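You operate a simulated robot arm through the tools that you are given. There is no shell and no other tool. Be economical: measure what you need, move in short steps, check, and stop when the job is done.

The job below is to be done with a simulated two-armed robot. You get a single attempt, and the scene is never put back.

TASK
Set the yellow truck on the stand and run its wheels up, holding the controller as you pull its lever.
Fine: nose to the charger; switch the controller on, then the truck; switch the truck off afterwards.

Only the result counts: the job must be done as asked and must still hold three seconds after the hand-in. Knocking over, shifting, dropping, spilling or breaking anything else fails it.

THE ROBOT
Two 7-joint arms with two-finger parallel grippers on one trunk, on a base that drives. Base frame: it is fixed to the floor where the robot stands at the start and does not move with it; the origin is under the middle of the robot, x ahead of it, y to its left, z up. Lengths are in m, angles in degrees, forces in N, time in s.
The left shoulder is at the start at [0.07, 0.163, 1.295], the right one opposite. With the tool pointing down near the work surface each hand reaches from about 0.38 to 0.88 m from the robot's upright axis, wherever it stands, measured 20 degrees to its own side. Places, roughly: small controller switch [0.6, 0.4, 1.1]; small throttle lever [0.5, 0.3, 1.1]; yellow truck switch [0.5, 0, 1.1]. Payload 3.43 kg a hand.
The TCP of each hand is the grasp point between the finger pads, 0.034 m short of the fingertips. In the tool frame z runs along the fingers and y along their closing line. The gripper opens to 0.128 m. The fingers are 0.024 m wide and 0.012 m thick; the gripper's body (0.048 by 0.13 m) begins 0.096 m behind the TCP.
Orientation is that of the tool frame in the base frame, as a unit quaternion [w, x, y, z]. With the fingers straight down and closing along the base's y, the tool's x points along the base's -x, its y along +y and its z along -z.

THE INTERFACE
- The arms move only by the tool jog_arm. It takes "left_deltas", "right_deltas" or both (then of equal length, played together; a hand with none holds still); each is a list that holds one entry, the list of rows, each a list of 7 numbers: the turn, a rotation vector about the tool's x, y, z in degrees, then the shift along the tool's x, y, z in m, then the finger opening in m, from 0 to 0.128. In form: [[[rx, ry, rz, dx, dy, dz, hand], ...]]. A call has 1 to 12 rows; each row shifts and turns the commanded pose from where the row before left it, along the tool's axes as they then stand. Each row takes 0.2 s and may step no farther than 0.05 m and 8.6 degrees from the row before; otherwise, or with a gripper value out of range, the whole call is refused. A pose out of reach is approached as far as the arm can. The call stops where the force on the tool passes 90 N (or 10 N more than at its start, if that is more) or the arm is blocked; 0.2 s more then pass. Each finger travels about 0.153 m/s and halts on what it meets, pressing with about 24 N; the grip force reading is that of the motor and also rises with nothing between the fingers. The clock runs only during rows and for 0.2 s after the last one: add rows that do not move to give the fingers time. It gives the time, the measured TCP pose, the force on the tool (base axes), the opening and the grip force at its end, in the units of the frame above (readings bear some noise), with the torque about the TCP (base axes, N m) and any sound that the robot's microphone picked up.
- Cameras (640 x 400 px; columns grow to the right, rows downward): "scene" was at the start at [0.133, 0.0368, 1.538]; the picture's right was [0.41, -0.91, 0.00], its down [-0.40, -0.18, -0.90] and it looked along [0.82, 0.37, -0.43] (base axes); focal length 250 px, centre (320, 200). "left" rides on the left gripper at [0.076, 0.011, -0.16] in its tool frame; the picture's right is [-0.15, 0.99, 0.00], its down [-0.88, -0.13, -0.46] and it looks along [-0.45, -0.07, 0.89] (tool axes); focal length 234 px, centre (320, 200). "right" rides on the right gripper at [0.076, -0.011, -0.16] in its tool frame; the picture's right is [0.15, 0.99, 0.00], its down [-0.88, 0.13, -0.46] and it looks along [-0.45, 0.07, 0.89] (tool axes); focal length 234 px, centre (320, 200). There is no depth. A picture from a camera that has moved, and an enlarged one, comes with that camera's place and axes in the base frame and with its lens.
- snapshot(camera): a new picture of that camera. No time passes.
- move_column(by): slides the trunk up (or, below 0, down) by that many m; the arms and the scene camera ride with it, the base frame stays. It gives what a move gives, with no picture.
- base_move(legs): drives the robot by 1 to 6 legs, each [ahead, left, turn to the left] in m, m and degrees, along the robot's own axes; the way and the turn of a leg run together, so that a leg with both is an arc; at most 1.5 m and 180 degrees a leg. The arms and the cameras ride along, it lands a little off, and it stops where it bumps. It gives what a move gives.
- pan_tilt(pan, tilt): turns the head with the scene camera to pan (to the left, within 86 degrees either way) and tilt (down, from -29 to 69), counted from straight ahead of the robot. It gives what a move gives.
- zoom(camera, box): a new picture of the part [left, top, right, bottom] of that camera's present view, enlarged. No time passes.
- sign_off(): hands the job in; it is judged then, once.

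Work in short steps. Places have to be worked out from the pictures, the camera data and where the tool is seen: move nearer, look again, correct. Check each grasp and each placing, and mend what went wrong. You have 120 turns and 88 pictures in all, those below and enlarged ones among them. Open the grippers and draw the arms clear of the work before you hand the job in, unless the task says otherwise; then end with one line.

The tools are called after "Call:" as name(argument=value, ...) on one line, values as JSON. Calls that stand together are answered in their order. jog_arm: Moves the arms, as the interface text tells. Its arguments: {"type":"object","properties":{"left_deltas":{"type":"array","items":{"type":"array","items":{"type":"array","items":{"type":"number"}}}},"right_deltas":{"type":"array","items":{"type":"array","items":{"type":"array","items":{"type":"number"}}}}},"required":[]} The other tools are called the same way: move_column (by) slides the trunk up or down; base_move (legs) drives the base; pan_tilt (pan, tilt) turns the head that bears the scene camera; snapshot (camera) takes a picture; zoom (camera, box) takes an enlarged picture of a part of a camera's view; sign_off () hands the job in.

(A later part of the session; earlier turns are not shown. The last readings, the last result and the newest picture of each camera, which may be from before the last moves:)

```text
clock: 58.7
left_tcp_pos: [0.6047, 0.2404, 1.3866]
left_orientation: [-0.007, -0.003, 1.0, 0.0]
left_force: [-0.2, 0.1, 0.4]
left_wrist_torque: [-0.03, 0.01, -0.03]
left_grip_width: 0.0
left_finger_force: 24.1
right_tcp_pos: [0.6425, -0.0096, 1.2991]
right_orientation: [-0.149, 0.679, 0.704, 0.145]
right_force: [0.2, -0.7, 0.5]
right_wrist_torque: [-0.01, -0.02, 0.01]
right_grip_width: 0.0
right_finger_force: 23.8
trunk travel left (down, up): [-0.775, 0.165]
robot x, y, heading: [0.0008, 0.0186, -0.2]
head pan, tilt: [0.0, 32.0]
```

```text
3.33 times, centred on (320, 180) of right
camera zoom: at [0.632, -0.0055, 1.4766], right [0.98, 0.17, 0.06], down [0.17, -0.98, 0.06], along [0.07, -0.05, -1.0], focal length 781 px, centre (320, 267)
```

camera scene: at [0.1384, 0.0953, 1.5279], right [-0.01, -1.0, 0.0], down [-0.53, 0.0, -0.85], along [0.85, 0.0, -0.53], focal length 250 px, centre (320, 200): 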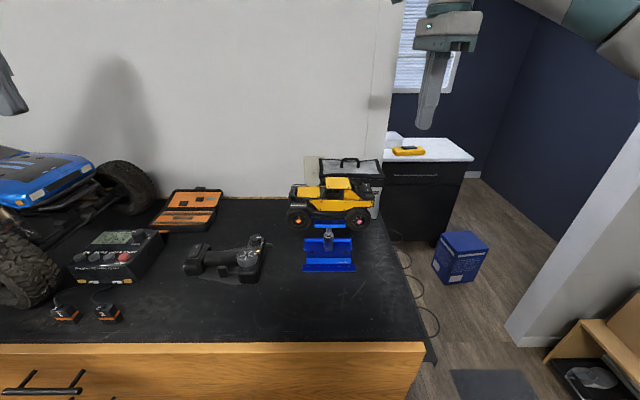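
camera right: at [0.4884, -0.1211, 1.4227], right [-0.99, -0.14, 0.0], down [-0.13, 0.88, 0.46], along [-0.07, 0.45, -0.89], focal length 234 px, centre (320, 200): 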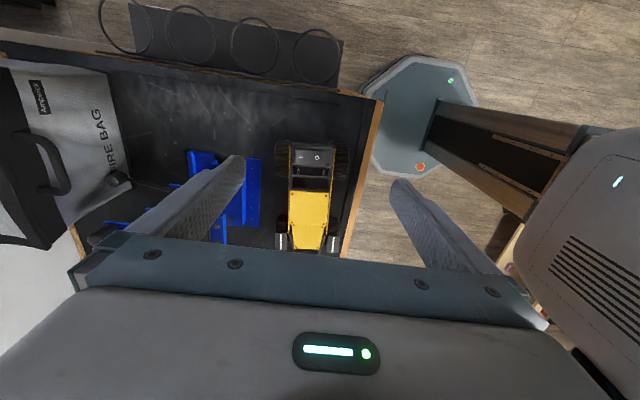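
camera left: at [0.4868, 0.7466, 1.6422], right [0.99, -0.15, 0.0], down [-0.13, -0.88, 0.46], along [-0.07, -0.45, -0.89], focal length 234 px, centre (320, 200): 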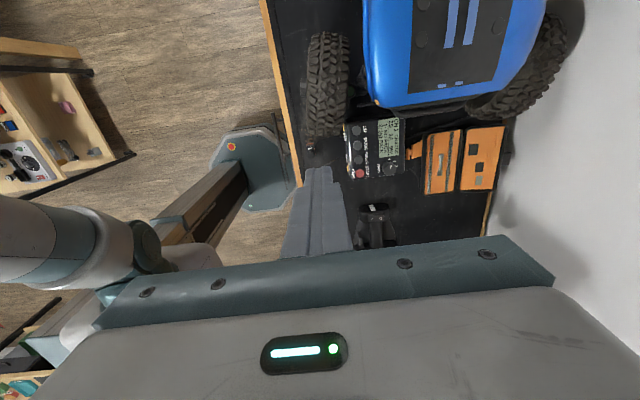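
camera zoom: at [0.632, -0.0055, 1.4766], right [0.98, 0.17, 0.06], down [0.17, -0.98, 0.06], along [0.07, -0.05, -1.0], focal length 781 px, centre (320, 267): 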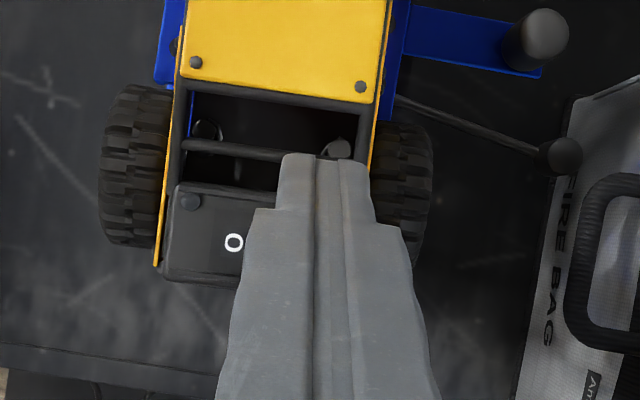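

The rounded tip is about 11 mm too far forward of the rocker. I shift back, then go down in small steps.

Call:
jog_arm(right_deltas=[[[0, 0, 0, -0.01, 0, -0.0045, 0], [0, 0, 0, -0.002, 0, 0.0046, 0]]])

Call:
zoom(camera="scene", box=[270, 130, 390, 220])

```text
clock: 59.3
left_tcp_pos: [0.6044, 0.2393, 1.3859]
left_orientation: [-0.007, -0.003, 1.0, -0.001]
left_force: [-0.4, -0.8, -0.5]
left_wrist_torque: [0.0, 0.01, -0.04]
left_grip_width: 0.0
left_finger_force: 24.0
right_tcp_pos: [0.6446, -0.0216, 1.2957]
right_orientation: [-0.149, 0.679, 0.704, 0.145]
right_force: [0.9, -0.5, 1.0]
right_wrist_torque: [-0.01, 0.0, -0.03]
right_grip_width: 0.0001
right_finger_force: 23.8
trunk travel left (down, up): [-0.775, 0.165]
robot x, y, heading: [-0.0017, 0.0184, -0.3]
head pan, tilt: [0.0, 32.0]
```

```text
4.44 times, centred on (330, 175) of scene
camera zoom: at [0.1386, 0.0163, 1.5279], right [0.0, -1.0, 0.0], down [-0.53, 0.0, -0.85], along [0.85, 0.0, -0.53], focal length 1112 px, centre (276, 311)
```

zoom: 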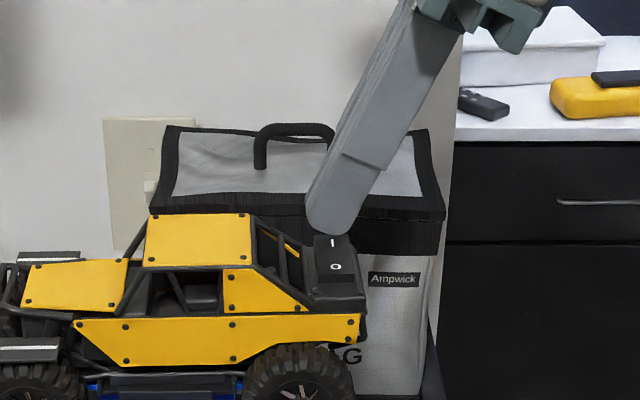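

Lined up, about 5 mm above. I step down gently.

Call:
jog_arm(right_deltas=[[[0, 0, 0, -0.0008, 0, 0.0018, 0], [0, 0, 0, -0.0008, 0, 0.0018, 0]]])

```text
clock: 59.9
left_tcp_pos: [0.6038, 0.2388, 1.386]
left_orientation: [-0.008, -0.003, 1.0, 0.0]
left_force: [0.1, 0.6, 0.7]
left_wrist_torque: [0.02, -0.01, 0.02]
left_grip_width: 0.0
left_finger_force: 23.7
right_tcp_pos: [0.6438, -0.0218, 1.2898]
right_orientation: [-0.149, 0.679, 0.704, 0.146]
right_force: [0.6, -0.2, 0.3]
right_wrist_torque: [0.0, -0.03, 0.03]
right_grip_width: 0.0
right_finger_force: 23.8
trunk travel left (down, up): [-0.775, 0.165]
robot x, y, heading: [-0.0016, 0.0138, -0.1]
head pan, tilt: [0.0, 32.0]
```

No contact yet, so I take another 2–3 mm.

Call:
jog_arm(right_deltas=[[[0, 0, 0, -0.0006, 0, 0.0014, 0], [0, 0, 0, -0.0004, 0, 0.0009, 0]]])

Call:
zoom(camera="scene", box=[270, 150, 390, 230])

```text
clock: 60.5
left_tcp_pos: [0.6034, 0.2395, 1.3858]
left_orientation: [-0.008, -0.003, 1.0, 0.0]
left_force: [-0.4, 0.4, 0.5]
left_wrist_torque: [-0.04, 0.0, 0.01]
left_grip_width: 0.0
left_finger_force: 24.4
right_tcp_pos: [0.644, -0.0203, 1.2885]
right_orientation: [-0.15, 0.678, 0.705, 0.145]
right_force: [1.9, 0.0, 2.9]
right_wrist_torque: [0.02, -0.03, 0.02]
right_grip_width: 0.0
right_finger_force: 24.1
trunk travel left (down, up): [-0.775, 0.165]
robot x, y, heading: [-0.0029, 0.0173, -0.1]
head pan, tilt: [0.0, 32.0]
```

```text
5.00 times, centred on (330, 190) of scene
camera zoom: at [0.1381, 0.0161, 1.528], right [0.0, -1.0, 0.0], down [-0.53, 0.0, -0.85], along [0.85, 0.0, -0.53], focal length 1251 px, centre (270, 250)
```

zoom: 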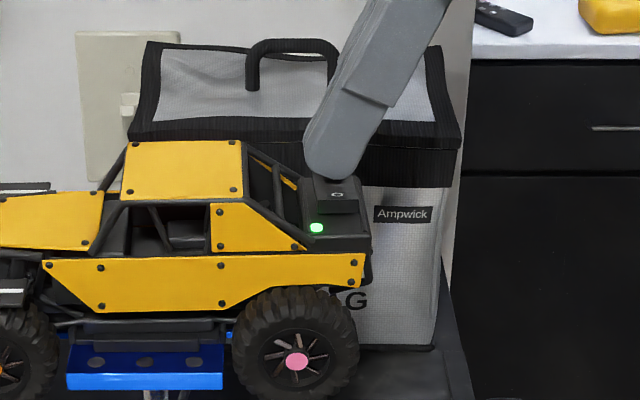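

The truck's green LED lit at only 3 N and the truck did not move. I back the right hand out along its own axis, then drive left to work on the controller.

Call:
jog_arm(right_deltas=[[[0, 0, 0, 0, 0, -0.01, 0], [0, 0, 0, 0, 0, -0.04, 0], [0, 0, 0, 0, 0, -0.045, 0], [0, 0, 0, 0, 0, -0.045, 0]]], left_deltas=[[[0, 0, 0, 0, 0, -0.02, 0], [0, 0, 0, 0, 0, -0.02, 0], [0, 0, 0, 0, 0, -0.02, 0], [0, 0, 0, 0, 0, -0.02, 0]]])

Call:
base_move(legs=[[0, 0.18, 0]])

Call:
pan_tilt(pan=15, tilt=40)

Call:
snapshot(camera="scene")

```text
clock: 61.5
left_tcp_pos: [0.5792, 0.2625, 1.4507]
left_orientation: [-0.005, -0.002, 1.0, -0.001]
left_force: [-0.4, 0.4, 0.8]
left_wrist_torque: [0.0, -0.06, 0.01]
left_grip_width: 0.0
left_finger_force: 24.2
left hand out of reach, approached as far as the arm can: row 1, 2, 3, 4
right_tcp_pos: [0.6425, -0.0754, 1.4196]
right_orientation: [-0.15, 0.678, 0.705, 0.146]
right_force: [-0.5, -0.2, -0.4]
right_wrist_torque: [-0.01, -0.06, -0.03]
right_grip_width: 0.0
right_finger_force: 24.2
trunk travel left (down, up): [-0.775, 0.165]
robot x, y, heading: [-0.0039, 0.0195, -0.3]
head pan, tilt: [0.0, 32.0]
```

```text
clock: 63.1
left_tcp_pos: [0.5828, 0.44, 1.4509]
left_orientation: [-0.006, -0.001, 1.0, 0.001]
left_force: [0.8, -1.2, 0.1]
left_wrist_torque: [0.02, 0.03, 0.01]
left_grip_width: 0.0
left_finger_force: 24.2
right_tcp_pos: [0.6438, 0.1043, 1.4182]
right_orientation: [-0.151, 0.678, 0.704, 0.146]
right_force: [0.4, -1.2, -0.1]
right_wrist_torque: [0.07, -0.05, 0.02]
right_grip_width: 0.0
right_finger_force: 24.0
trunk travel left (down, up): [-0.775, 0.165]
robot x, y, heading: [-0.0023, 0.2027, -0.4]
head pan, tilt: [0.0, 32.0]
```

```text
clock: 63.8
left_tcp_pos: [0.582, 0.4451, 1.4503]
left_orientation: [-0.006, -0.001, 1.0, -0.002]
left_force: [-0.5, -1.5, -0.2]
left_wrist_torque: [-0.01, 0.02, -0.01]
left_grip_width: 0.0
left_finger_force: 23.8
right_tcp_pos: [0.6456, 0.1089, 1.4185]
right_orientation: [-0.149, 0.678, 0.705, 0.145]
right_force: [0.9, 0.0, -1.1]
right_wrist_torque: [-0.04, -0.01, 0.0]
right_grip_width: 0.0001
right_finger_force: 24.2
trunk travel left (down, up): [-0.775, 0.165]
robot x, y, heading: [-0.0014, 0.2022, -0.3]
head pan, tilt: [15.0, 40.0]
```

```text
27 pictures are left
camera scene: at [0.1313, 0.2225, 1.5157], right [0.26, -0.97, 0.0], down [-0.62, -0.16, -0.77], along [0.74, 0.19, -0.64], focal length 250 px, centre (320, 200)
```

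scene: 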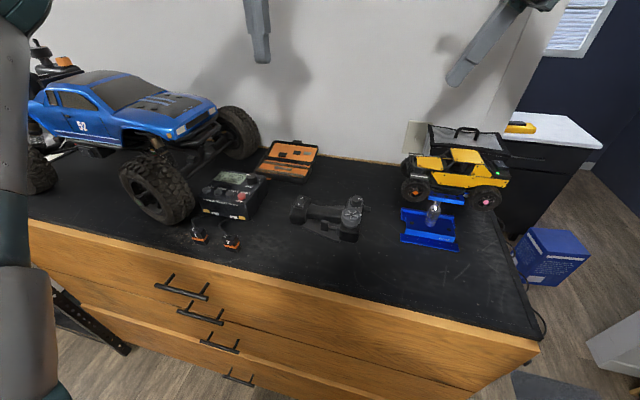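

Both LEDs are on and the truck is still well seated. I turn the left hand so it closes along x, coming down and opening beside the controller's foot.

Call:
jog_arm(left_deltas=[[[0, 0, 8.2, 0, 0, 0.02, 0], [0, 0, 8.2, 0, 0, 0.02, 0], [0, 0, 8.2, 0, 0, 0.02, 0], [0, 0, 8.2, 0, 0, 0.02, 0], [0, 0, 8.2, 0, 0, 0.02, 0], [0, 0, 8.2, 0, 0, 0.02, 0.03], [0, 0, 8.2, 0, 0, 0.02, 0.06], [0, 0, 8.2, 0, 0, 0.02, 0.09], [0, 0, 8.2, 0, 0, 0.02, 0.12], [0, 0, 8.2, 0, 0, 0.02, 0.128], [0, 0, 8.2, 0, 0, 0.01, 0.128]]])

Call:
zoom(camera="left", box=[220, 90, 420, 240])

```text
clock: 66.2
left_tcp_pos: [0.5812, 0.444, 1.239]
left_orientation: [-0.004, 0.708, 0.706, -0.006]
left_force: [-0.6, -0.2, -0.2]
left_wrist_torque: [0.02, 0.06, 0.0]
left_grip_width: 0.1277
left_finger_force: 0.1
right_tcp_pos: [0.6444, 0.1074, 1.417]
right_orientation: [-0.15, 0.679, 0.704, 0.145]
right_force: [0.2, -0.3, 0.7]
right_wrist_torque: [0.01, -0.01, 0.01]
right_grip_width: 0.0
right_finger_force: 23.9
trunk travel left (down, up): [-0.775, 0.165]
robot x, y, heading: [0.0057, 0.2042, -0.4]
head pan, tilt: [15.0, 40.0]
```

```text
2.67 times, centred on (320, 165) of left
camera zoom: at [0.5924, 0.5213, 1.3981], right [0.99, -0.15, -0.01], down [-0.13, -0.88, 0.46], along [-0.08, -0.45, -0.89], focal length 624 px, centre (320, 293)
```

zoom: 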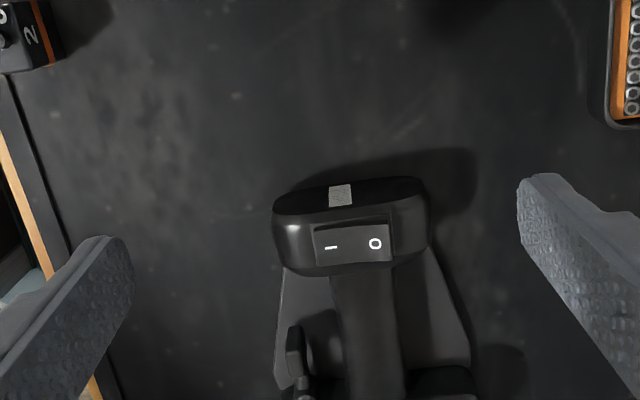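

The foot is centred at about (0.587, 0.399) and 83 mm wide in x. I move over it and descend around it.

Call:
jog_arm(left_deltas=[[[0, 0, 0, -0.023, 0.0027, 0, 0.128], [0, 0, 0, -0.023, 0.0027, 0, 0.128], [0, 0, 0, 0, 0, 0.035, 0.128], [0, 0, 0, 0, 0, 0.035, 0.128], [0, 0, 0, 0, 0, 0.035, 0.128], [0, 0, 0, 0, 0, 0.025, 0.128]]])

Call:
zoom(camera="scene", box=[260, 150, 400, 260])

```text
clock: 67.6
left_tcp_pos: [0.5855, 0.3983, 1.1083]
left_orientation: [-0.003, 0.707, 0.707, -0.005]
left_force: [-0.1, 0.4, 0.4]
left_wrist_torque: [-0.02, 0.05, -0.04]
left_grip_width: 0.128
left_finger_force: 0.1
right_tcp_pos: [0.6448, 0.1079, 1.4181]
right_orientation: [-0.15, 0.679, 0.704, 0.144]
right_force: [-1.0, 0.9, 0.1]
right_wrist_torque: [0.01, -0.01, -0.03]
right_grip_width: 0.0001
right_finger_force: 24.1
trunk travel left (down, up): [-0.775, 0.165]
robot x, y, heading: [0.0017, 0.2042, -0.2]
head pan, tilt: [15.0, 40.0]
```

```text
3.64 times, centred on (330, 205) of scene
camera zoom: at [0.1318, 0.2222, 1.5157], right [0.26, -0.97, 0.0], down [-0.62, -0.16, -0.77], along [0.74, 0.2, -0.64], focal length 910 px, centre (284, 182)
```

zoom: 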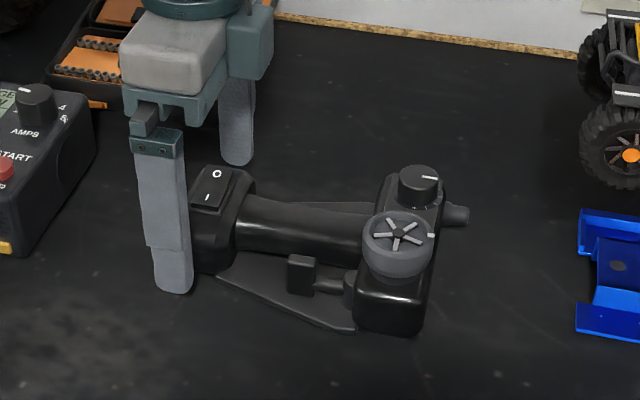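

The fingers straddle the foot. I go down the last 1.5 cm and close on it gently.

Call:
jog_arm(left_deltas=[[[0, 0, 0, 0, 0.001, 0.015, 0.128], [0, 0, 0, 0, 0, 0, 0.105], [0, 0, 0, 0, 0, 0, 0.09], [0, 0, 0, 0, 0, 0, 0.08], [0, 0, 0, 0, 0, 0, 0.06], [0, 0, 0, 0, 0, 0, 0.05], [0, 0, 0, 0, 0, 0, 0.05]]])

Call:
zoom(camera="scene", box=[260, 150, 400, 260])

```text
clock: 69.2
left_tcp_pos: [0.5847, 0.3983, 1.0962]
left_orientation: [-0.003, 0.707, 0.707, -0.005]
left_force: [0.8, 0.5, 0.6]
left_wrist_torque: [-0.09, -0.29, 0.12]
left_grip_width: 0.0843
left_finger_force: 24.0
right_tcp_pos: [0.6441, 0.1076, 1.4183]
right_orientation: [-0.149, 0.679, 0.704, 0.145]
right_force: [-0.5, 0.3, 0.2]
right_wrist_torque: [-0.01, 0.0, -0.01]
right_grip_width: 0.0
right_finger_force: 23.8
trunk travel left (down, up): [-0.775, 0.165]
robot x, y, heading: [-0.0016, 0.2022, -0.2]
head pan, tilt: [15.0, 40.0]
```

```text
3.64 times, centred on (330, 205) of scene
camera zoom: at [0.1312, 0.2216, 1.5157], right [0.26, -0.97, 0.0], down [-0.62, -0.16, -0.77], along [0.74, 0.2, -0.64], focal length 910 px, centre (284, 182)
```

zoom: 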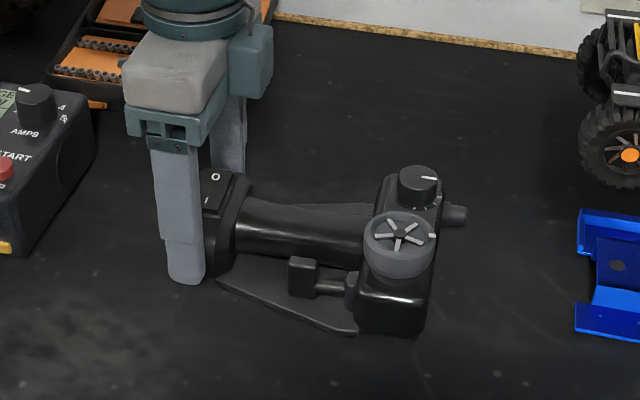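

The controller is gripped, with a shift of no more than 1 mm. To keep clear of the left hand, the right hand goes back to its home turn (closing along y), and its open left finger will push the lever. I untilt and twist it first.

Call:
jog_arm(right_deltas=[[[0, -8, 0, 0, 0, 0, 0], [0, -8, 0, 0, 0, 0, 0], [0, -8, 0, 0, 0, 0, 0], [0, 0, -8.4, 0, 0, 0, 0], [0, 0, -8.4, 0, 0, 0, 0], [0, 0, -8.4, 0, 0, 0, 0], [0, 0, -8.4, 0, 0, 0, 0], [0, 0, -8.4, 0, 0, 0, 0], [0, 0, -8.4, 0, 0, 0, 0], [0, 0, -8.4, 0, 0, 0, 0], [0, 0, -8.4, 0, 0, 0, 0], [0, 0, -8.4, 0, 0, 0, 0]]])

Call:
jog_arm(right_deltas=[[[0, 0, -8.4, 0, 0, 0, 0.03], [0, 0, -8.4, 0, 0, 0, 0.06], [0, 0, 0, 0, 0, 0, 0.1]]])

```text
clock: 71.8
left_tcp_pos: [0.5851, 0.3983, 1.0948]
left_orientation: [-0.003, 0.707, 0.707, -0.004]
left_force: [0.4, 0.0, 2.3]
left_wrist_torque: [0.01, -0.28, 0.16]
left_grip_width: 0.0841
left_finger_force: 24.2
right_tcp_pos: [0.6455, 0.1069, 1.4173]
right_orientation: [0.0, 0.107, 0.994, 0.002]
right_force: [0.9, 0.8, 0.9]
right_wrist_torque: [-0.05, 0.0, -0.02]
right_grip_width: 0.0
right_finger_force: 23.6
trunk travel left (down, up): [-0.775, 0.165]
robot x, y, heading: [-0.0012, 0.203, -0.2]
head pan, tilt: [15.0, 40.0]
```

```text
clock: 72.6
left_tcp_pos: [0.5852, 0.3974, 1.0955]
left_orientation: [-0.003, 0.708, 0.707, -0.004]
left_force: [1.1, 1.8, 2.4]
left_wrist_torque: [0.01, -0.36, 0.11]
left_grip_width: 0.0839
left_finger_force: 24.0
right_tcp_pos: [0.644, 0.108, 1.4176]
right_orientation: [0.001, -0.039, 0.999, 0.001]
right_force: [0.3, 0.3, 1.1]
right_wrist_torque: [-0.01, -0.01, 0.02]
right_grip_width: 0.0999
right_finger_force: 0.1
trunk travel left (down, up): [-0.775, 0.165]
robot x, y, heading: [0.0005, 0.2019, -0.3]
head pan, tilt: [15.0, 40.0]
```

I correct the 4.5° overshoot and move the right hand above the lever side, staying high.

Call:
jog_arm(right_deltas=[[[0, 0, 4.5, 0, 0, 0, 0.1], [0, 0, 0, 0.024, 0.026, 0.01, 0.1], [0, 0, 0, 0.024, 0.026, 0.01, 0.1], [0, 0, 0, 0.024, 0.026, 0.02, 0.1], [0, 0, 0, 0.024, 0.026, 0.025, 0.1], [0, 0, 0, 0.024, 0.026, 0.025, 0.1], [0, 0, 0, 0.024, 0.026, 0.025, 0.1], [0, 0, 0, 0, 0, 0.035, 0.1], [0, 0, 0, 0, 0, 0.035, 0.1]]])

Call:
zoom(camera="scene", box=[250, 120, 410, 260])

Call:
zoom(camera="right", box=[220, 60, 520, 260])

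```text
clock: 74.6
left_tcp_pos: [0.5843, 0.3984, 1.0952]
left_orientation: [-0.004, 0.707, 0.707, -0.005]
left_force: [-0.5, -0.3, 1.3]
left_wrist_torque: [0.04, -0.25, 0.05]
left_grip_width: 0.0839
left_finger_force: 24.4
right_tcp_pos: [0.4986, 0.2658, 1.2313]
right_orientation: [0.001, 0.0, 1.0, 0.001]
right_force: [0.5, 0.0, 0.2]
right_wrist_torque: [0.01, -0.01, 0.01]
right_grip_width: 0.1
right_finger_force: 0.1
trunk travel left (down, up): [-0.775, 0.165]
robot x, y, heading: [-0.0026, 0.1993, -0.4]
head pan, tilt: [15.0, 40.0]
```

```text
2.86 times, centred on (330, 190) of scene
camera zoom: at [0.131, 0.2216, 1.5158], right [0.26, -0.97, 0.0], down [-0.62, -0.16, -0.77], along [0.74, 0.2, -0.64], focal length 715 px, centre (291, 229)
```

zoom: 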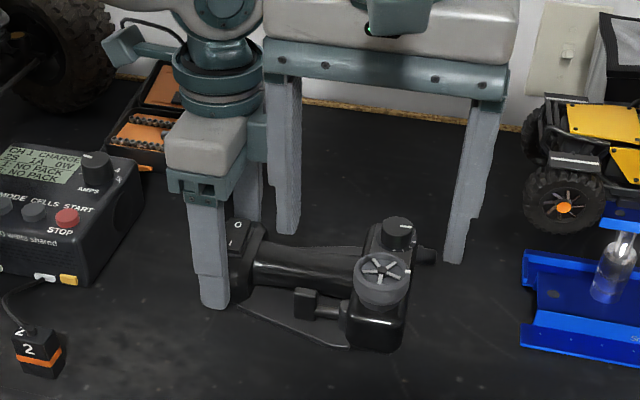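

```text
2.00 times, centred on (370, 160) of right
camera zoom: at [0.4216, 0.2545, 1.3909], right [-0.15, 0.99, 0.0], down [0.88, 0.13, 0.46], along [0.45, 0.07, -0.89], focal length 468 px, centre (220, 280)
```

zoom: 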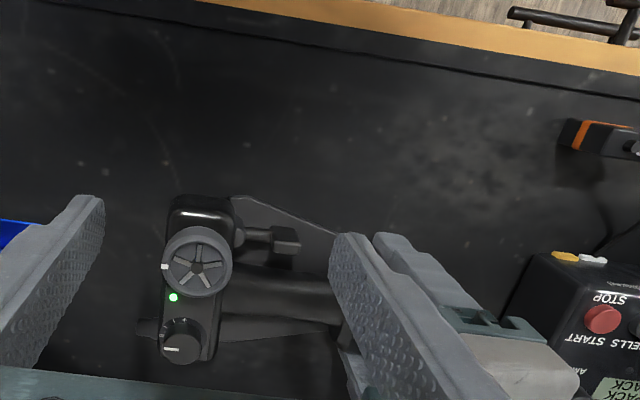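

The controller's LED is now green, so the two are linked. The right hand's +y finger lines up with the lever pad at about (0.537, 0.318), so I lower it in front of the pad, on the -x side.

Call:
jog_arm(right_deltas=[[[0, 0, 0, 0, -0.001, 0.035, 0.1], [0, 0, 0, 0, -0.001, 0.035, 0.1], [0, 0, 0, 0, 0, 0.03, 0.1], [0, 0, 0, 0, 0, 0.023, 0.1]]])

Call:
zoom(camera="scene", box=[270, 170, 370, 250])

```text
clock: 75.6
left_tcp_pos: [0.5849, 0.3986, 1.0959]
left_orientation: [-0.004, 0.707, 0.707, -0.007]
left_force: [-0.1, 0.6, 1.9]
left_wrist_torque: [0.03, -0.16, 0.07]
left_grip_width: 0.0839
left_finger_force: 23.5
right_tcp_pos: [0.5012, 0.2644, 1.1108]
right_orientation: [0.001, 0.0, 1.0, 0.001]
right_force: [-0.2, -0.3, -0.6]
right_wrist_torque: [-0.02, 0.04, 0.0]
right_grip_width: 0.1
right_finger_force: 0.1
trunk travel left (down, up): [-0.775, 0.165]
robot x, y, heading: [-0.0023, 0.1979, -0.3]
head pan, tilt: [15.0, 40.0]
```

```text
5.00 times, centred on (320, 210) of scene
camera zoom: at [0.1309, 0.2216, 1.5158], right [0.26, -0.97, 0.0], down [-0.62, -0.16, -0.77], along [0.74, 0.2, -0.64], focal length 1251 px, centre (320, 150)
```

zoom: 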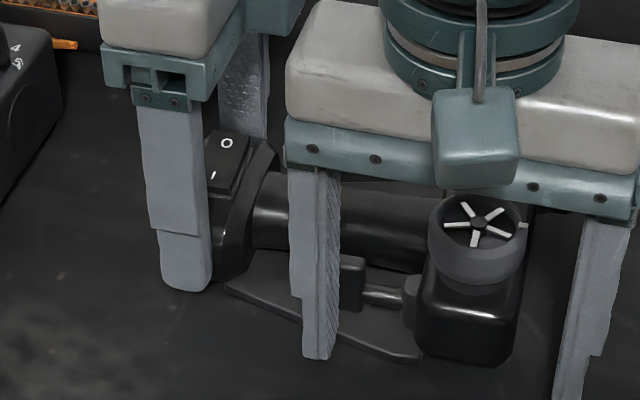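

The finger is about 6 mm too far to the +y side of the pad. I shift it and move in +x until contact.

Call:
jog_arm(right_deltas=[[[0, 0, 0, 0, -0.006, 0, 0.1], [0, 0, 0, -0.006, 0, 0, 0.1], [0, 0, 0, -0.005, 0, 0, 0.1], [0, 0, 0, -0.003, 0, 0, 0.1]]])

Call:
zoom(camera="scene", box=[270, 170, 370, 250])

```text
clock: 76.6
left_tcp_pos: [0.5844, 0.3983, 1.0954]
left_orientation: [-0.003, 0.707, 0.708, -0.005]
left_force: [-0.9, 0.9, 2.0]
left_wrist_torque: [0.03, -0.27, 0.09]
left_grip_width: 0.084
left_finger_force: 23.7
right_tcp_pos: [0.5158, 0.2569, 1.11]
right_orientation: [0.001, 0.0, 1.0, 0.0]
right_force: [0.1, -0.5, -0.1]
right_wrist_torque: [-0.03, 0.02, -0.01]
right_grip_width: 0.1003
right_finger_force: 0.0
trunk travel left (down, up): [-0.775, 0.165]
robot x, y, heading: [0.0008, 0.2003, -0.1]
head pan, tilt: [15.0, 40.0]
```

```text
5.00 times, centred on (320, 210) of scene
camera zoom: at [0.1309, 0.2216, 1.5158], right [0.26, -0.97, 0.0], down [-0.62, -0.16, -0.77], along [0.74, 0.2, -0.64], focal length 1251 px, centre (320, 150)
```

zoom: 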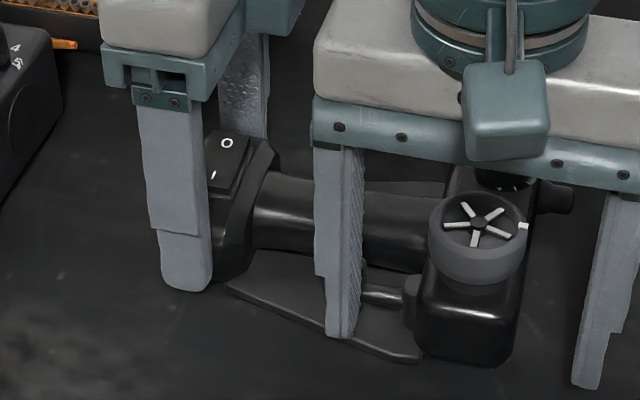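

Well placed in front of the pad. I push on in +x in small steps to pull the lever.

Call:
jog_arm(right_deltas=[[[0, 0, 0, -0.003, 0, 0, 0.1], [0, 0, 0, -0.003, 0, 0, 0.1]]])

```text
clock: 77.2
left_tcp_pos: [0.585, 0.3981, 1.0959]
left_orientation: [-0.003, 0.707, 0.707, -0.005]
left_force: [-0.2, 0.2, 2.4]
left_wrist_torque: [-0.01, -0.3, 0.12]
left_grip_width: 0.0838
left_finger_force: 24.3
right_tcp_pos: [0.5194, 0.2572, 1.1091]
right_orientation: [0.001, 0.0, 1.0, 0.001]
right_force: [-0.1, 0.4, 0.4]
right_wrist_torque: [0.0, 0.01, 0.03]
right_grip_width: 0.1004
right_finger_force: 0.1
trunk travel left (down, up): [-0.775, 0.165]
robot x, y, heading: [0.0002, 0.1982, -0.1]
head pan, tilt: [15.0, 40.0]
```

Call:
jog_arm(right_deltas=[[[0, 0, 0, -0.003, 0, 0, 0.1], [0, 0, 0, -0.003, 0, 0, 0.1]]])

```text
clock: 77.8
left_tcp_pos: [0.5848, 0.3978, 1.0952]
left_orientation: [-0.004, 0.707, 0.707, -0.004]
left_force: [1.5, -0.2, 2.6]
left_wrist_torque: [-0.05, -0.28, 0.22]
left_grip_width: 0.0838
left_finger_force: 23.7
right_tcp_pos: [0.5259, 0.2572, 1.1106]
right_orientation: [0.0, 0.001, 1.0, 0.0]
right_force: [-1.3, 0.2, -0.4]
right_wrist_torque: [-0.01, 0.04, 0.03]
right_grip_width: 0.0999
right_finger_force: 0.1
trunk travel left (down, up): [-0.775, 0.165]
robot x, y, heading: [0.0004, 0.2004, -0.1]
head pan, tilt: [15.0, 40.0]
```

A light force begins (-1.3 N in x), so I've reached the lever. I push further.

Call:
jog_arm(right_deltas=[[[0, 0, 0, -0.003, 0, 0, 0.1], [0, 0, 0, -0.003, 0, 0, 0.1], [0, 0, 0, 0, 0, 0, 0.1]]])

Call:
snapshot(camera="scene")

```text
clock: 78.6
left_tcp_pos: [0.5853, 0.3974, 1.0952]
left_orientation: [-0.003, 0.707, 0.707, -0.006]
left_force: [2.6, -0.6, 2.8]
left_wrist_torque: [0.06, -0.26, 0.38]
left_grip_width: 0.0837
left_finger_force: 24.0
right_tcp_pos: [0.5325, 0.2555, 1.1114]
right_orientation: [0.001, 0.0, 1.0, 0.0]
right_force: [-2.4, 0.9, 0.0]
right_wrist_torque: [0.04, 0.04, 0.15]
right_grip_width: 0.1008
right_finger_force: 0.7
trunk travel left (down, up): [-0.775, 0.165]
robot x, y, heading: [0.0029, 0.2021, -0.0]
head pan, tilt: [15.0, 40.0]
```

```text
19 pictures are left
camera scene: at [0.1309, 0.2216, 1.5158], right [0.26, -0.97, 0.0], down [-0.62, -0.16, -0.77], along [0.74, 0.2, -0.64], focal length 250 px, centre (320, 200)
```

scene: 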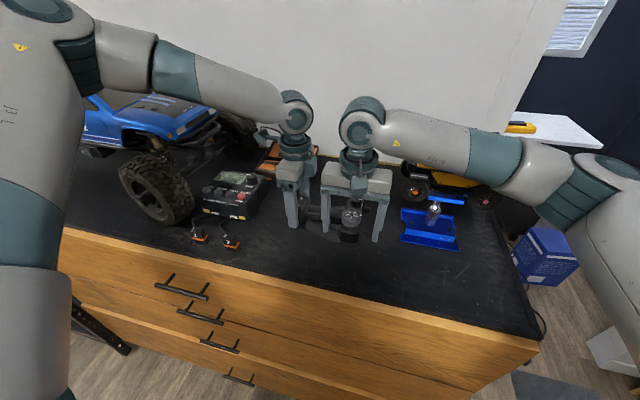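

A spring force is building but there's no sound yet. I push further and watch the wheels.

Call:
jog_arm(right_deltas=[[[0, 0, 0, -0.003, 0, 0, 0.1], [0, 0, 0, -0.002, 0, 0, 0.1], [0, 0, 0, 0, 0, 0, 0.1]]])

Call:
zoom(camera="scene", box=[390, 160, 510, 230])

```text
clock: 79.4
left_tcp_pos: [0.5848, 0.3974, 1.0957]
left_orientation: [-0.003, 0.707, 0.708, -0.005]
left_force: [18.0, 2.1, -4.3]
left_wrist_torque: [0.41, -0.82, 1.26]
left_grip_width: 0.0847
left_finger_force: 23.8
right_tcp_pos: [0.5365, 0.2558, 1.1113]
right_orientation: [0.001, -0.001, 1.0, 0.0]
right_force: [-19.8, -2.2, 9.3]
right_wrist_torque: [0.4, 0.46, 1.03]
right_grip_width: 0.0983
right_finger_force: 0.0
trunk travel left (down, up): [-0.775, 0.165]
robot x, y, heading: [-0.0016, 0.2006, -0.2]
head pan, tilt: [15.0, 40.0]
```

```text
5.33 times, centred on (450, 195) of scene
camera zoom: at [0.1306, 0.2215, 1.5158], right [0.26, -0.97, 0.0], down [-0.62, -0.16, -0.77], along [0.74, 0.2, -0.64], focal length 1334 px, centre (-373, 227)
```

zoom: 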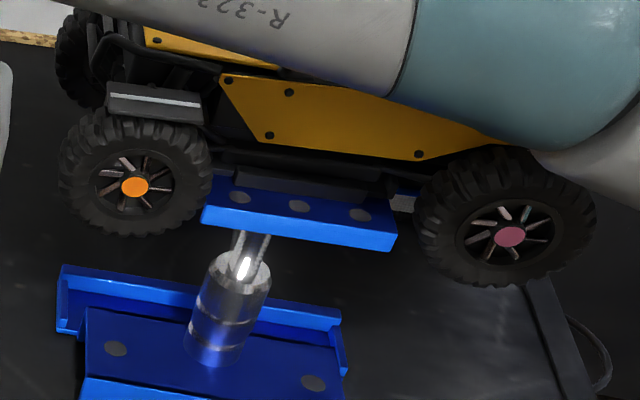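

The lever is at its end stop (about 20 N). I ease 1 mm, hold it and compare the wheels' spoke angle.

Call:
jog_arm(right_deltas=[[[0, 0, 0, 0.001, 0, 0, 0.1], [0, 0, 0, 0, 0, 0, 0.1], [0, 0, 0, 0, 0, 0, 0.1]]])

Call:
zoom(camera="scene", box=[390, 160, 510, 230])

Call:
zoom(camera="scene", box=[270, 170, 370, 250])

```text
clock: 80.2
left_tcp_pos: [0.5858, 0.3986, 1.0955]
left_orientation: [-0.004, 0.707, 0.708, -0.005]
left_force: [17.1, 5.2, -3.7]
left_wrist_torque: [0.38, -1.06, 1.35]
left_grip_width: 0.0845
left_finger_force: 24.2
right_tcp_pos: [0.5363, 0.2562, 1.1103]
right_orientation: [0.001, 0.001, 1.0, 0.001]
right_force: [-17.3, -4.0, 11.2]
right_wrist_torque: [0.35, 0.49, 0.82]
right_grip_width: 0.0974
right_finger_force: 0.1
trunk travel left (down, up): [-0.775, 0.165]
robot x, y, heading: [-0.0002, 0.2021, -0.3]
head pan, tilt: [15.0, 40.0]
```

```text
5.33 times, centred on (450, 195) of scene
camera zoom: at [0.1307, 0.2218, 1.5158], right [0.26, -0.97, 0.0], down [-0.62, -0.16, -0.77], along [0.74, 0.2, -0.64], focal length 1334 px, centre (-373, 227)
```

zoom: 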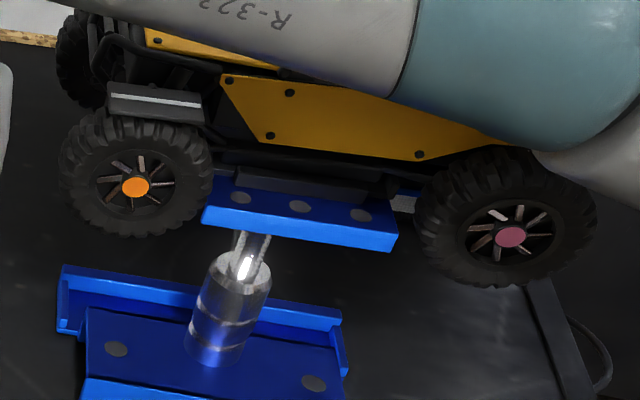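

```text
5.00 times, centred on (320, 210) of scene
camera zoom: at [0.1307, 0.2218, 1.5158], right [0.26, -0.97, 0.0], down [-0.62, -0.16, -0.77], along [0.74, 0.2, -0.64], focal length 1251 px, centre (320, 150)
```

zoom: 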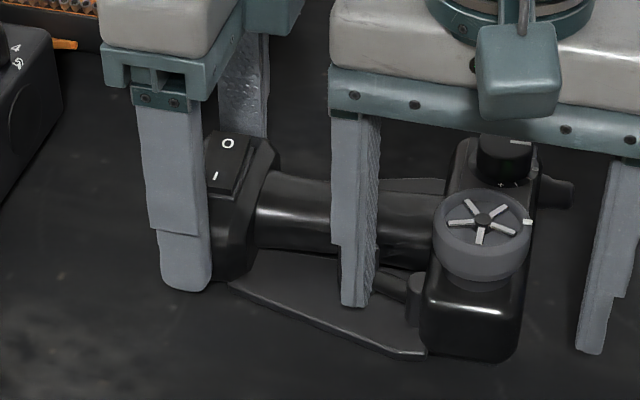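

The spoke angles changed between the two shots, so the wheels are spinning and the truck stays put. I hold the lever a while longer so they run up fully.

Call:
jog_arm(right_deltas=[[[0, 0, 0, 0.001, 0, 0, 0.1], [0, 0, 0, 0, 0, 0, 0.1], [0, 0, 0, 0, 0, 0, 0.1], [0, 0, 0, 0, 0, 0, 0.1], [0, 0, 0, 0, 0, 0, 0.1], [0, 0, 0, 0, 0, 0, 0.1], [0, 0, 0, 0, 0, 0, 0.1], [0, 0, 0, 0, 0, 0, 0.1], [0, 0, 0, 0, 0, 0, 0.1], [0, 0, 0, 0, 0, 0, 0.1], [0, 0, 0, 0, 0, 0, 0.1], [0, 0, 0, 0, 0, 0, 0.1]]])

Call:
zoom(camera="scene", box=[390, 160, 510, 230])

```text
clock: 82.8
left_tcp_pos: [0.5839, 0.3975, 1.0959]
left_orientation: [-0.004, 0.707, 0.708, -0.005]
left_force: [3.3, 2.6, 5.7]
left_wrist_torque: [-0.02, -0.47, 0.39]
left_grip_width: 0.0846
left_finger_force: 24.2
right_tcp_pos: [0.5361, 0.2567, 1.1108]
right_orientation: [0.001, 0.0, 1.0, 0.001]
right_force: [-1.8, 0.0, -0.6]
right_wrist_torque: [-0.06, 0.09, 0.12]
right_grip_width: 0.0996
right_finger_force: 0.0
trunk travel left (down, up): [-0.775, 0.165]
robot x, y, heading: [0.0015, 0.1999, -0.3]
head pan, tilt: [15.0, 40.0]
```

```text
5.33 times, centred on (450, 195) of scene
camera zoom: at [0.1307, 0.2217, 1.5158], right [0.26, -0.97, 0.0], down [-0.62, -0.16, -0.77], along [0.74, 0.2, -0.64], focal length 1334 px, centre (-373, 227)
```

zoom: 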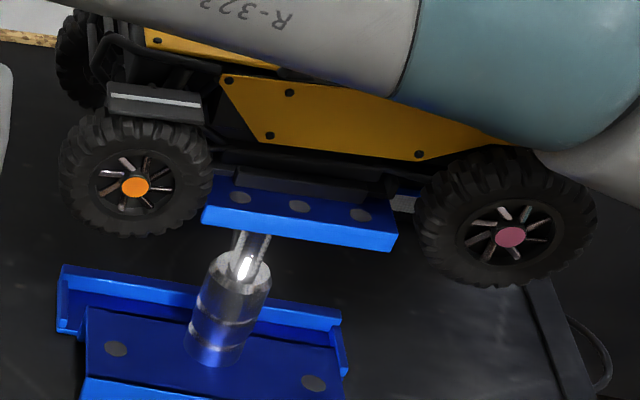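

Again a different spoke angle. I hold a bit longer with full pull, then let the lever back slowly.

Call:
jog_arm(right_deltas=[[[0, 0, 0, -0.001, 0, 0, 0.1], [0, 0, 0, 0, 0, 0, 0.1], [0, 0, 0, 0, 0, 0, 0.1], [0, 0, 0, 0, 0, 0, 0.1], [0, 0, 0, 0, 0, 0, 0.1], [0, 0, 0, 0, 0, 0, 0.1], [0, 0, 0, 0.004, 0, 0, 0.1], [0, 0, 0, 0.006, 0, 0, 0.1], [0, 0, 0, 0.01, 0, 0, 0.1], [0, 0, 0, 0.01, 0, 0, 0.1], [0, 0, 0, 0.01, 0, 0, 0.1]]])

Call:
zoom(camera="scene", box=[390, 160, 510, 230])

```text
clock: 85.2
left_tcp_pos: [0.5857, 0.3969, 1.0954]
left_orientation: [-0.003, 0.706, 0.708, -0.006]
left_force: [2.1, 1.1, 6.6]
left_wrist_torque: [-0.04, -0.49, 0.17]
left_grip_width: 0.0845
left_finger_force: 23.7
right_tcp_pos: [0.4944, 0.2549, 1.111]
right_orientation: [0.001, 0.0, 1.0, 0.0]
right_force: [-0.1, -0.1, 0.1]
right_wrist_torque: [0.0, -0.01, 0.01]
right_grip_width: 0.0998
right_finger_force: 0.0
trunk travel left (down, up): [-0.775, 0.165]
robot x, y, heading: [-0.0018, 0.2046, -0.4]
head pan, tilt: [15.0, 40.0]
```

```text
5.33 times, centred on (450, 195) of scene
camera zoom: at [0.1308, 0.2216, 1.5158], right [0.26, -0.97, 0.0], down [-0.62, -0.16, -0.77], along [0.74, 0.2, -0.64], focal length 1334 px, centre (-373, 227)
```

zoom: 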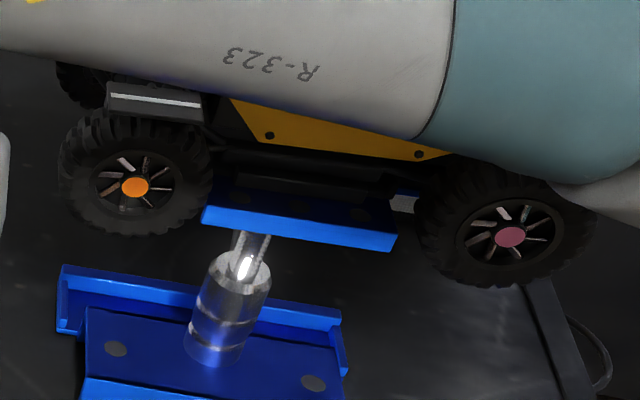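

The lever is released and the truck has stayed in place. I raise the right hand, and let the controller go with the left and lift away.

Call:
jog_arm(right_deltas=[[[0, 0, 0, 0, 0, -0.03, 0.1], [0, 0, 0, 0, 0, -0.04, 0.1], [0, 0, 0, 0, 0, -0.045, 0.1], [0, 0, 0, 0, 0, -0.045, 0.1], [0, 0, 0, 0, 0, -0.045, 0.06], [0, 0, 0, 0, 0, -0.045, 0.0], [0, 0, 0, 0, 0, -0.045, 0.0], [0, 0, 0, 0, 0, 0, 0.0]]], left_deltas=[[[0, 0, 0, 0, 0, 0, 0.095], [0, 0, 0, 0, 0, 0, 0.11], [0, 0, 0, 0, 0, 0, 0.128], [0, 0, 0, 0, 0, -0.02, 0.128], [0, 0, 0, 0, 0, -0.04, 0.128], [0, 0, 0, 0, 0, -0.04, 0.128], [0, 0, 0, 0, 0, -0.04, 0.128], [0, 0, 0, 0, 0, -0.04, 0.128]]])

Call:
snapshot(camera="scene")

```text
clock: 87.0
left_tcp_pos: [0.5865, 0.3949, 1.2763]
left_orientation: [-0.004, 0.707, 0.707, -0.005]
left_force: [0.4, -0.2, -0.5]
left_wrist_torque: [-0.05, -0.01, 0.03]
left_grip_width: 0.1281
left_finger_force: 0.0
right_tcp_pos: [0.4948, 0.2558, 1.4049]
right_orientation: [0.002, -0.001, 1.0, 0.001]
right_force: [-0.4, -0.6, -0.5]
right_wrist_torque: [0.0, 0.01, -0.02]
right_grip_width: 0.0
right_finger_force: 24.0
trunk travel left (down, up): [-0.775, 0.165]
robot x, y, heading: [-0.0004, 0.2019, -0.3]
head pan, tilt: [15.0, 40.0]
```

```text
13 pictures are left
camera scene: at [0.131, 0.2213, 1.5157], right [0.26, -0.97, 0.0], down [-0.62, -0.16, -0.77], along [0.74, 0.2, -0.64], focal length 250 px, centre (320, 200)
```

scene: 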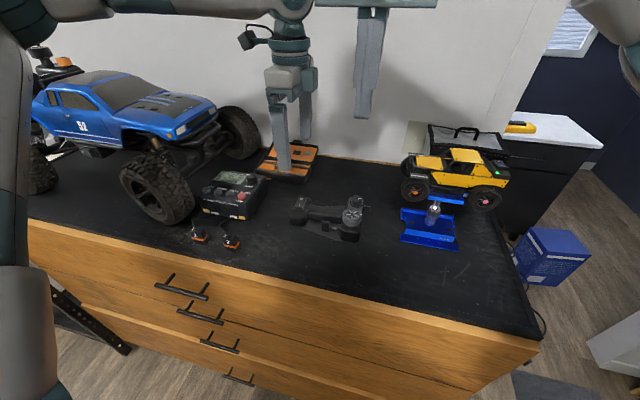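

All objects are where they should be. Now I bring the closed right hand over the O side of the truck's switch, at about (0.619, -0.013), staying high first.

Call:
jog_arm(right_deltas=[[[0, 0, 0, -0.0177, -0.0385, 0, 0], [0, 0, 0, -0.0177, -0.0385, 0, 0], [0, 0, 0, -0.0177, -0.0385, 0, 0], [0, 0, 0, -0.0177, -0.0385, 0, 0], [0, 0, 0, -0.0177, -0.0385, 0, 0], [0, 0, 0, -0.0177, -0.0385, 0, 0], [0, 0, 0, -0.0177, -0.0385, 0, 0], [0, 0, 0, 0, 0, 0.03, 0], [0, 0, 0, 0, 0, 0.03, 0], [0, 0, 0, 0, 0, 0.02, 0]]])

Call:
pan_tilt(pan=-15, tilt=30)

Call:
zoom(camera="right", box=[240, 100, 400, 230])

Call:
snapshot(camera="scene")

```text
clock: 89.2
left_tcp_pos: [0.588, 0.3949, 1.2759]
left_orientation: [-0.004, 0.707, 0.707, -0.004]
left_force: [-0.1, -0.3, -0.5]
left_wrist_torque: [-0.02, 0.0, -0.01]
left_grip_width: 0.1279
left_finger_force: 0.1
right_tcp_pos: [0.6198, -0.0132, 1.3234]
right_orientation: [0.0, 0.001, 1.0, 0.0]
right_force: [0.4, 0.3, -0.3]
right_wrist_torque: [-0.01, -0.03, 0.01]
right_grip_width: 0.0
right_finger_force: 24.3
trunk travel left (down, up): [-0.775, 0.165]
robot x, y, heading: [-0.0015, 0.2018, -0.3]
head pan, tilt: [15.0, 40.0]
```

```text
clock: 90.2
left_tcp_pos: [0.5876, 0.3952, 1.2756]
left_orientation: [-0.004, 0.707, 0.707, -0.005]
left_force: [-0.2, -0.8, -0.5]
left_wrist_torque: [-0.03, 0.0, -0.03]
left_grip_width: 0.1278
left_finger_force: 0.0
right_tcp_pos: [0.6202, -0.0133, 1.3238]
right_orientation: [0.001, 0.001, 1.0, 0.0]
right_force: [-0.7, -0.3, -1.3]
right_wrist_torque: [-0.02, 0.01, 0.01]
right_grip_width: 0.0
right_finger_force: 23.7
trunk travel left (down, up): [-0.775, 0.165]
robot x, y, heading: [-0.0017, 0.2025, -0.1]
head pan, tilt: [-15.0, 30.0]
```

```text
3.08 times, centred on (320, 165) of right
camera zoom: at [0.5438, -0.0235, 1.4843], right [-0.15, 0.99, 0.0], down [0.88, 0.13, 0.46], along [0.45, 0.07, -0.89], focal length 720 px, centre (320, 308)
```

zoom: 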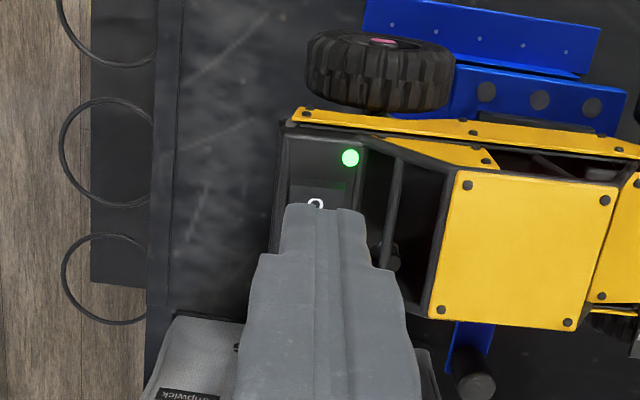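

```text
11 pictures are left
camera scene: at [0.1364, 0.1763, 1.531], right [-0.26, -0.97, 0.0], down [-0.48, 0.13, -0.87], along [0.84, -0.23, -0.5], focal length 250 px, centre (320, 200)
```

scene: 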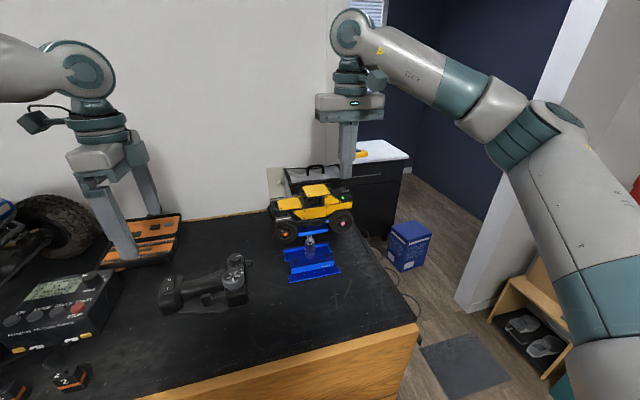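

The tip sits right over the O mark at (0.6205, -0.013). I go down to just above it, then press gently.

Call:
jog_arm(right_deltas=[[[0, 0, 0, 0.001, 0, 0.012, 0], [0, 0, 0, 0, 0, 0.012, 0], [0, 0, 0, 0, 0, 0.002, 0]]])

Call:
jog_arm(right_deltas=[[[0, 0, 0, 0, 0, 0.002, 0], [0, 0, 0, 0, 0, 0.001, 0]]])

```text
clock: 91.0
left_tcp_pos: [0.5873, 0.3955, 1.2756]
left_orientation: [-0.004, 0.707, 0.707, -0.005]
left_force: [-0.1, -0.2, 0.2]
left_wrist_torque: [-0.01, 0.01, -0.02]
left_grip_width: 0.1282
left_finger_force: 0.1
right_tcp_pos: [0.6195, -0.0132, 1.2989]
right_orientation: [0.001, 0.001, 1.0, 0.002]
right_force: [0.0, 0.5, -0.2]
right_wrist_torque: [-0.01, 0.0, 0.0]
right_grip_width: 0.0001
right_finger_force: 24.2
trunk travel left (down, up): [-0.775, 0.165]
robot x, y, heading: [-0.0007, 0.2015, -0.5]
head pan, tilt: [-15.0, 30.0]
```

```text
clock: 91.6
left_tcp_pos: [0.5875, 0.3956, 1.2763]
left_orientation: [-0.003, 0.707, 0.707, -0.005]
left_force: [-0.2, 0.7, -1.0]
left_wrist_torque: [0.03, -0.02, 0.0]
left_grip_width: 0.1278
left_finger_force: 0.1
right_tcp_pos: [0.6205, -0.0133, 1.2949]
right_orientation: [0.0, 0.002, 1.0, 0.001]
right_force: [0.6, -0.6, 0.7]
right_wrist_torque: [0.02, 0.01, 0.02]
right_grip_width: 0.0
right_finger_force: 24.3
trunk travel left (down, up): [-0.775, 0.165]
robot x, y, heading: [0.0017, 0.1987, -0.2]
head pan, tilt: [-15.0, 30.0]
```

Call:
jog_arm(right_deltas=[[[0, 0, 0, 0.0005, 0, 0.0015, 0], [0, 0, 0, 0, 0, 0.001, 0]]])

Call:
zoom(camera="scene", box=[260, 150, 380, 240])

```text
clock: 92.2
left_tcp_pos: [0.588, 0.3948, 1.2743]
left_orientation: [-0.003, 0.708, 0.707, -0.005]
left_force: [0.2, 0.7, -0.5]
left_wrist_torque: [0.0, -0.01, -0.02]
left_grip_width: 0.1281
left_finger_force: 0.0
right_tcp_pos: [0.6202, -0.0131, 1.2938]
right_orientation: [0.001, 0.001, 1.0, 0.001]
right_force: [0.8, 1.2, 0.4]
right_wrist_torque: [0.03, 0.03, -0.01]
right_grip_width: 0.0002
right_finger_force: 23.7
trunk travel left (down, up): [-0.775, 0.165]
robot x, y, heading: [0.0006, 0.2006, -0.1]
head pan, tilt: [-15.0, 30.0]
```

```text
4.44 times, centred on (320, 195) of scene
camera zoom: at [0.1363, 0.1761, 1.5311], right [-0.26, -0.97, 0.0], down [-0.48, 0.13, -0.87], along [0.84, -0.23, -0.5], focal length 1112 px, centre (320, 222)
```

zoom: 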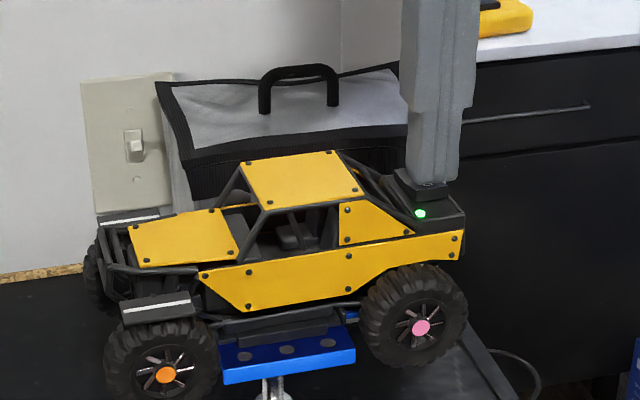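

Nearly touching and the LED is still green. I press a couple of mm more.

Call:
jog_arm(right_deltas=[[[0, 0, 0, 0, 0, 0.0015, 0], [0, 0, 0, 0, 0, 0.0015, 0]]])

Call:
zoom(camera="scene", box=[260, 150, 380, 240])

```text
clock: 92.8
left_tcp_pos: [0.5867, 0.3962, 1.2746]
left_orientation: [-0.004, 0.707, 0.707, -0.005]
left_force: [-0.1, -0.2, 0.4]
left_wrist_torque: [0.0, -0.01, -0.01]
left_grip_width: 0.1278
left_finger_force: 0.2
right_tcp_pos: [0.6186, -0.0127, 1.29]
right_orientation: [0.001, 0.001, 1.0, 0.001]
right_force: [-0.7, 0.9, 0.0]
right_wrist_torque: [-0.01, 0.04, 0.01]
right_grip_width: 0.0001
right_finger_force: 23.9
trunk travel left (down, up): [-0.775, 0.165]
robot x, y, heading: [-0.0005, 0.1985, -0.3]
head pan, tilt: [-15.0, 30.0]
```

```text
4.44 times, centred on (320, 195) of scene
camera zoom: at [0.1364, 0.1761, 1.5311], right [-0.26, -0.97, 0.0], down [-0.48, 0.13, -0.87], along [0.84, -0.23, -0.5], focal length 1112 px, centre (320, 222)
```

zoom: 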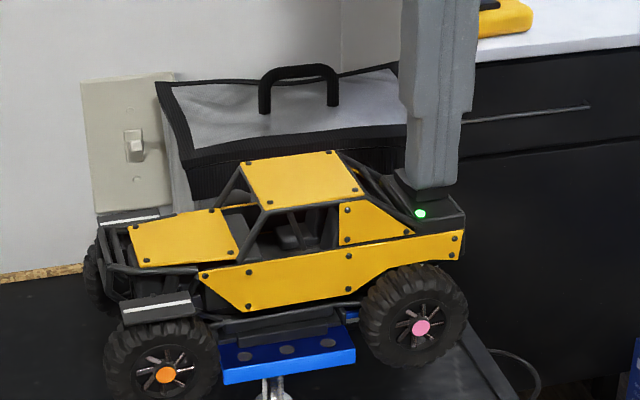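

There's still no contact force, so I continue in small steps.

Call:
jog_arm(right_deltas=[[[0, 0, 0, 0, 0, 0.001, 0], [0, 0, 0, 0, 0, 0.001, 0]]])

```text
clock: 93.4
left_tcp_pos: [0.5878, 0.396, 1.2745]
left_orientation: [-0.004, 0.708, 0.707, -0.005]
left_force: [-0.2, 0.5, 0.3]
left_wrist_torque: [0.01, 0.0, -0.01]
left_grip_width: 0.1277
left_finger_force: 0.1
right_tcp_pos: [0.6196, -0.0124, 1.2897]
right_orientation: [0.001, 0.0, 1.0, 0.001]
right_force: [-0.9, 0.0, 0.7]
right_wrist_torque: [-0.05, -0.02, 0.0]
right_grip_width: 0.0
right_finger_force: 23.5
trunk travel left (down, up): [-0.775, 0.165]
robot x, y, heading: [-0.0023, 0.2011, -0.5]
head pan, tilt: [-15.0, 30.0]
```

Call:
jog_arm(right_deltas=[[[0, 0, 0, 0, 0, 0.001, 0], [0, 0, 0, 0, 0, 0.0015, 0]]])

```text
clock: 94.0
left_tcp_pos: [0.5858, 0.3965, 1.2741]
left_orientation: [-0.004, 0.707, 0.707, -0.005]
left_force: [0.9, 0.3, 1.2]
left_wrist_torque: [0.01, -0.01, -0.01]
left_grip_width: 0.1281
left_finger_force: 0.1
right_tcp_pos: [0.6192, -0.0128, 1.287]
right_orientation: [0.002, 0.001, 1.0, 0.001]
right_force: [1.8, -0.5, 2.6]
right_wrist_torque: [-0.02, -0.08, -0.03]
right_grip_width: 0.0
right_finger_force: 23.9
trunk travel left (down, up): [-0.775, 0.165]
robot x, y, heading: [0.0008, 0.2027, -0.0]
head pan, tilt: [-15.0, 30.0]
```

Contact at 2.6 N, the same level that switched it on. I check the LED.

Call:
zoom(camera="scene", box=[260, 150, 380, 240])

```text
4.44 times, centred on (320, 195) of scene
camera zoom: at [0.1361, 0.1762, 1.5312], right [-0.26, -0.97, 0.0], down [-0.48, 0.13, -0.87], along [0.84, -0.23, -0.5], focal length 1112 px, centre (320, 222)
```

zoom: 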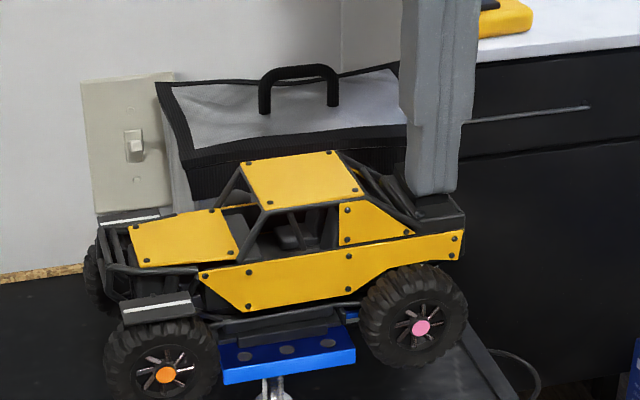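

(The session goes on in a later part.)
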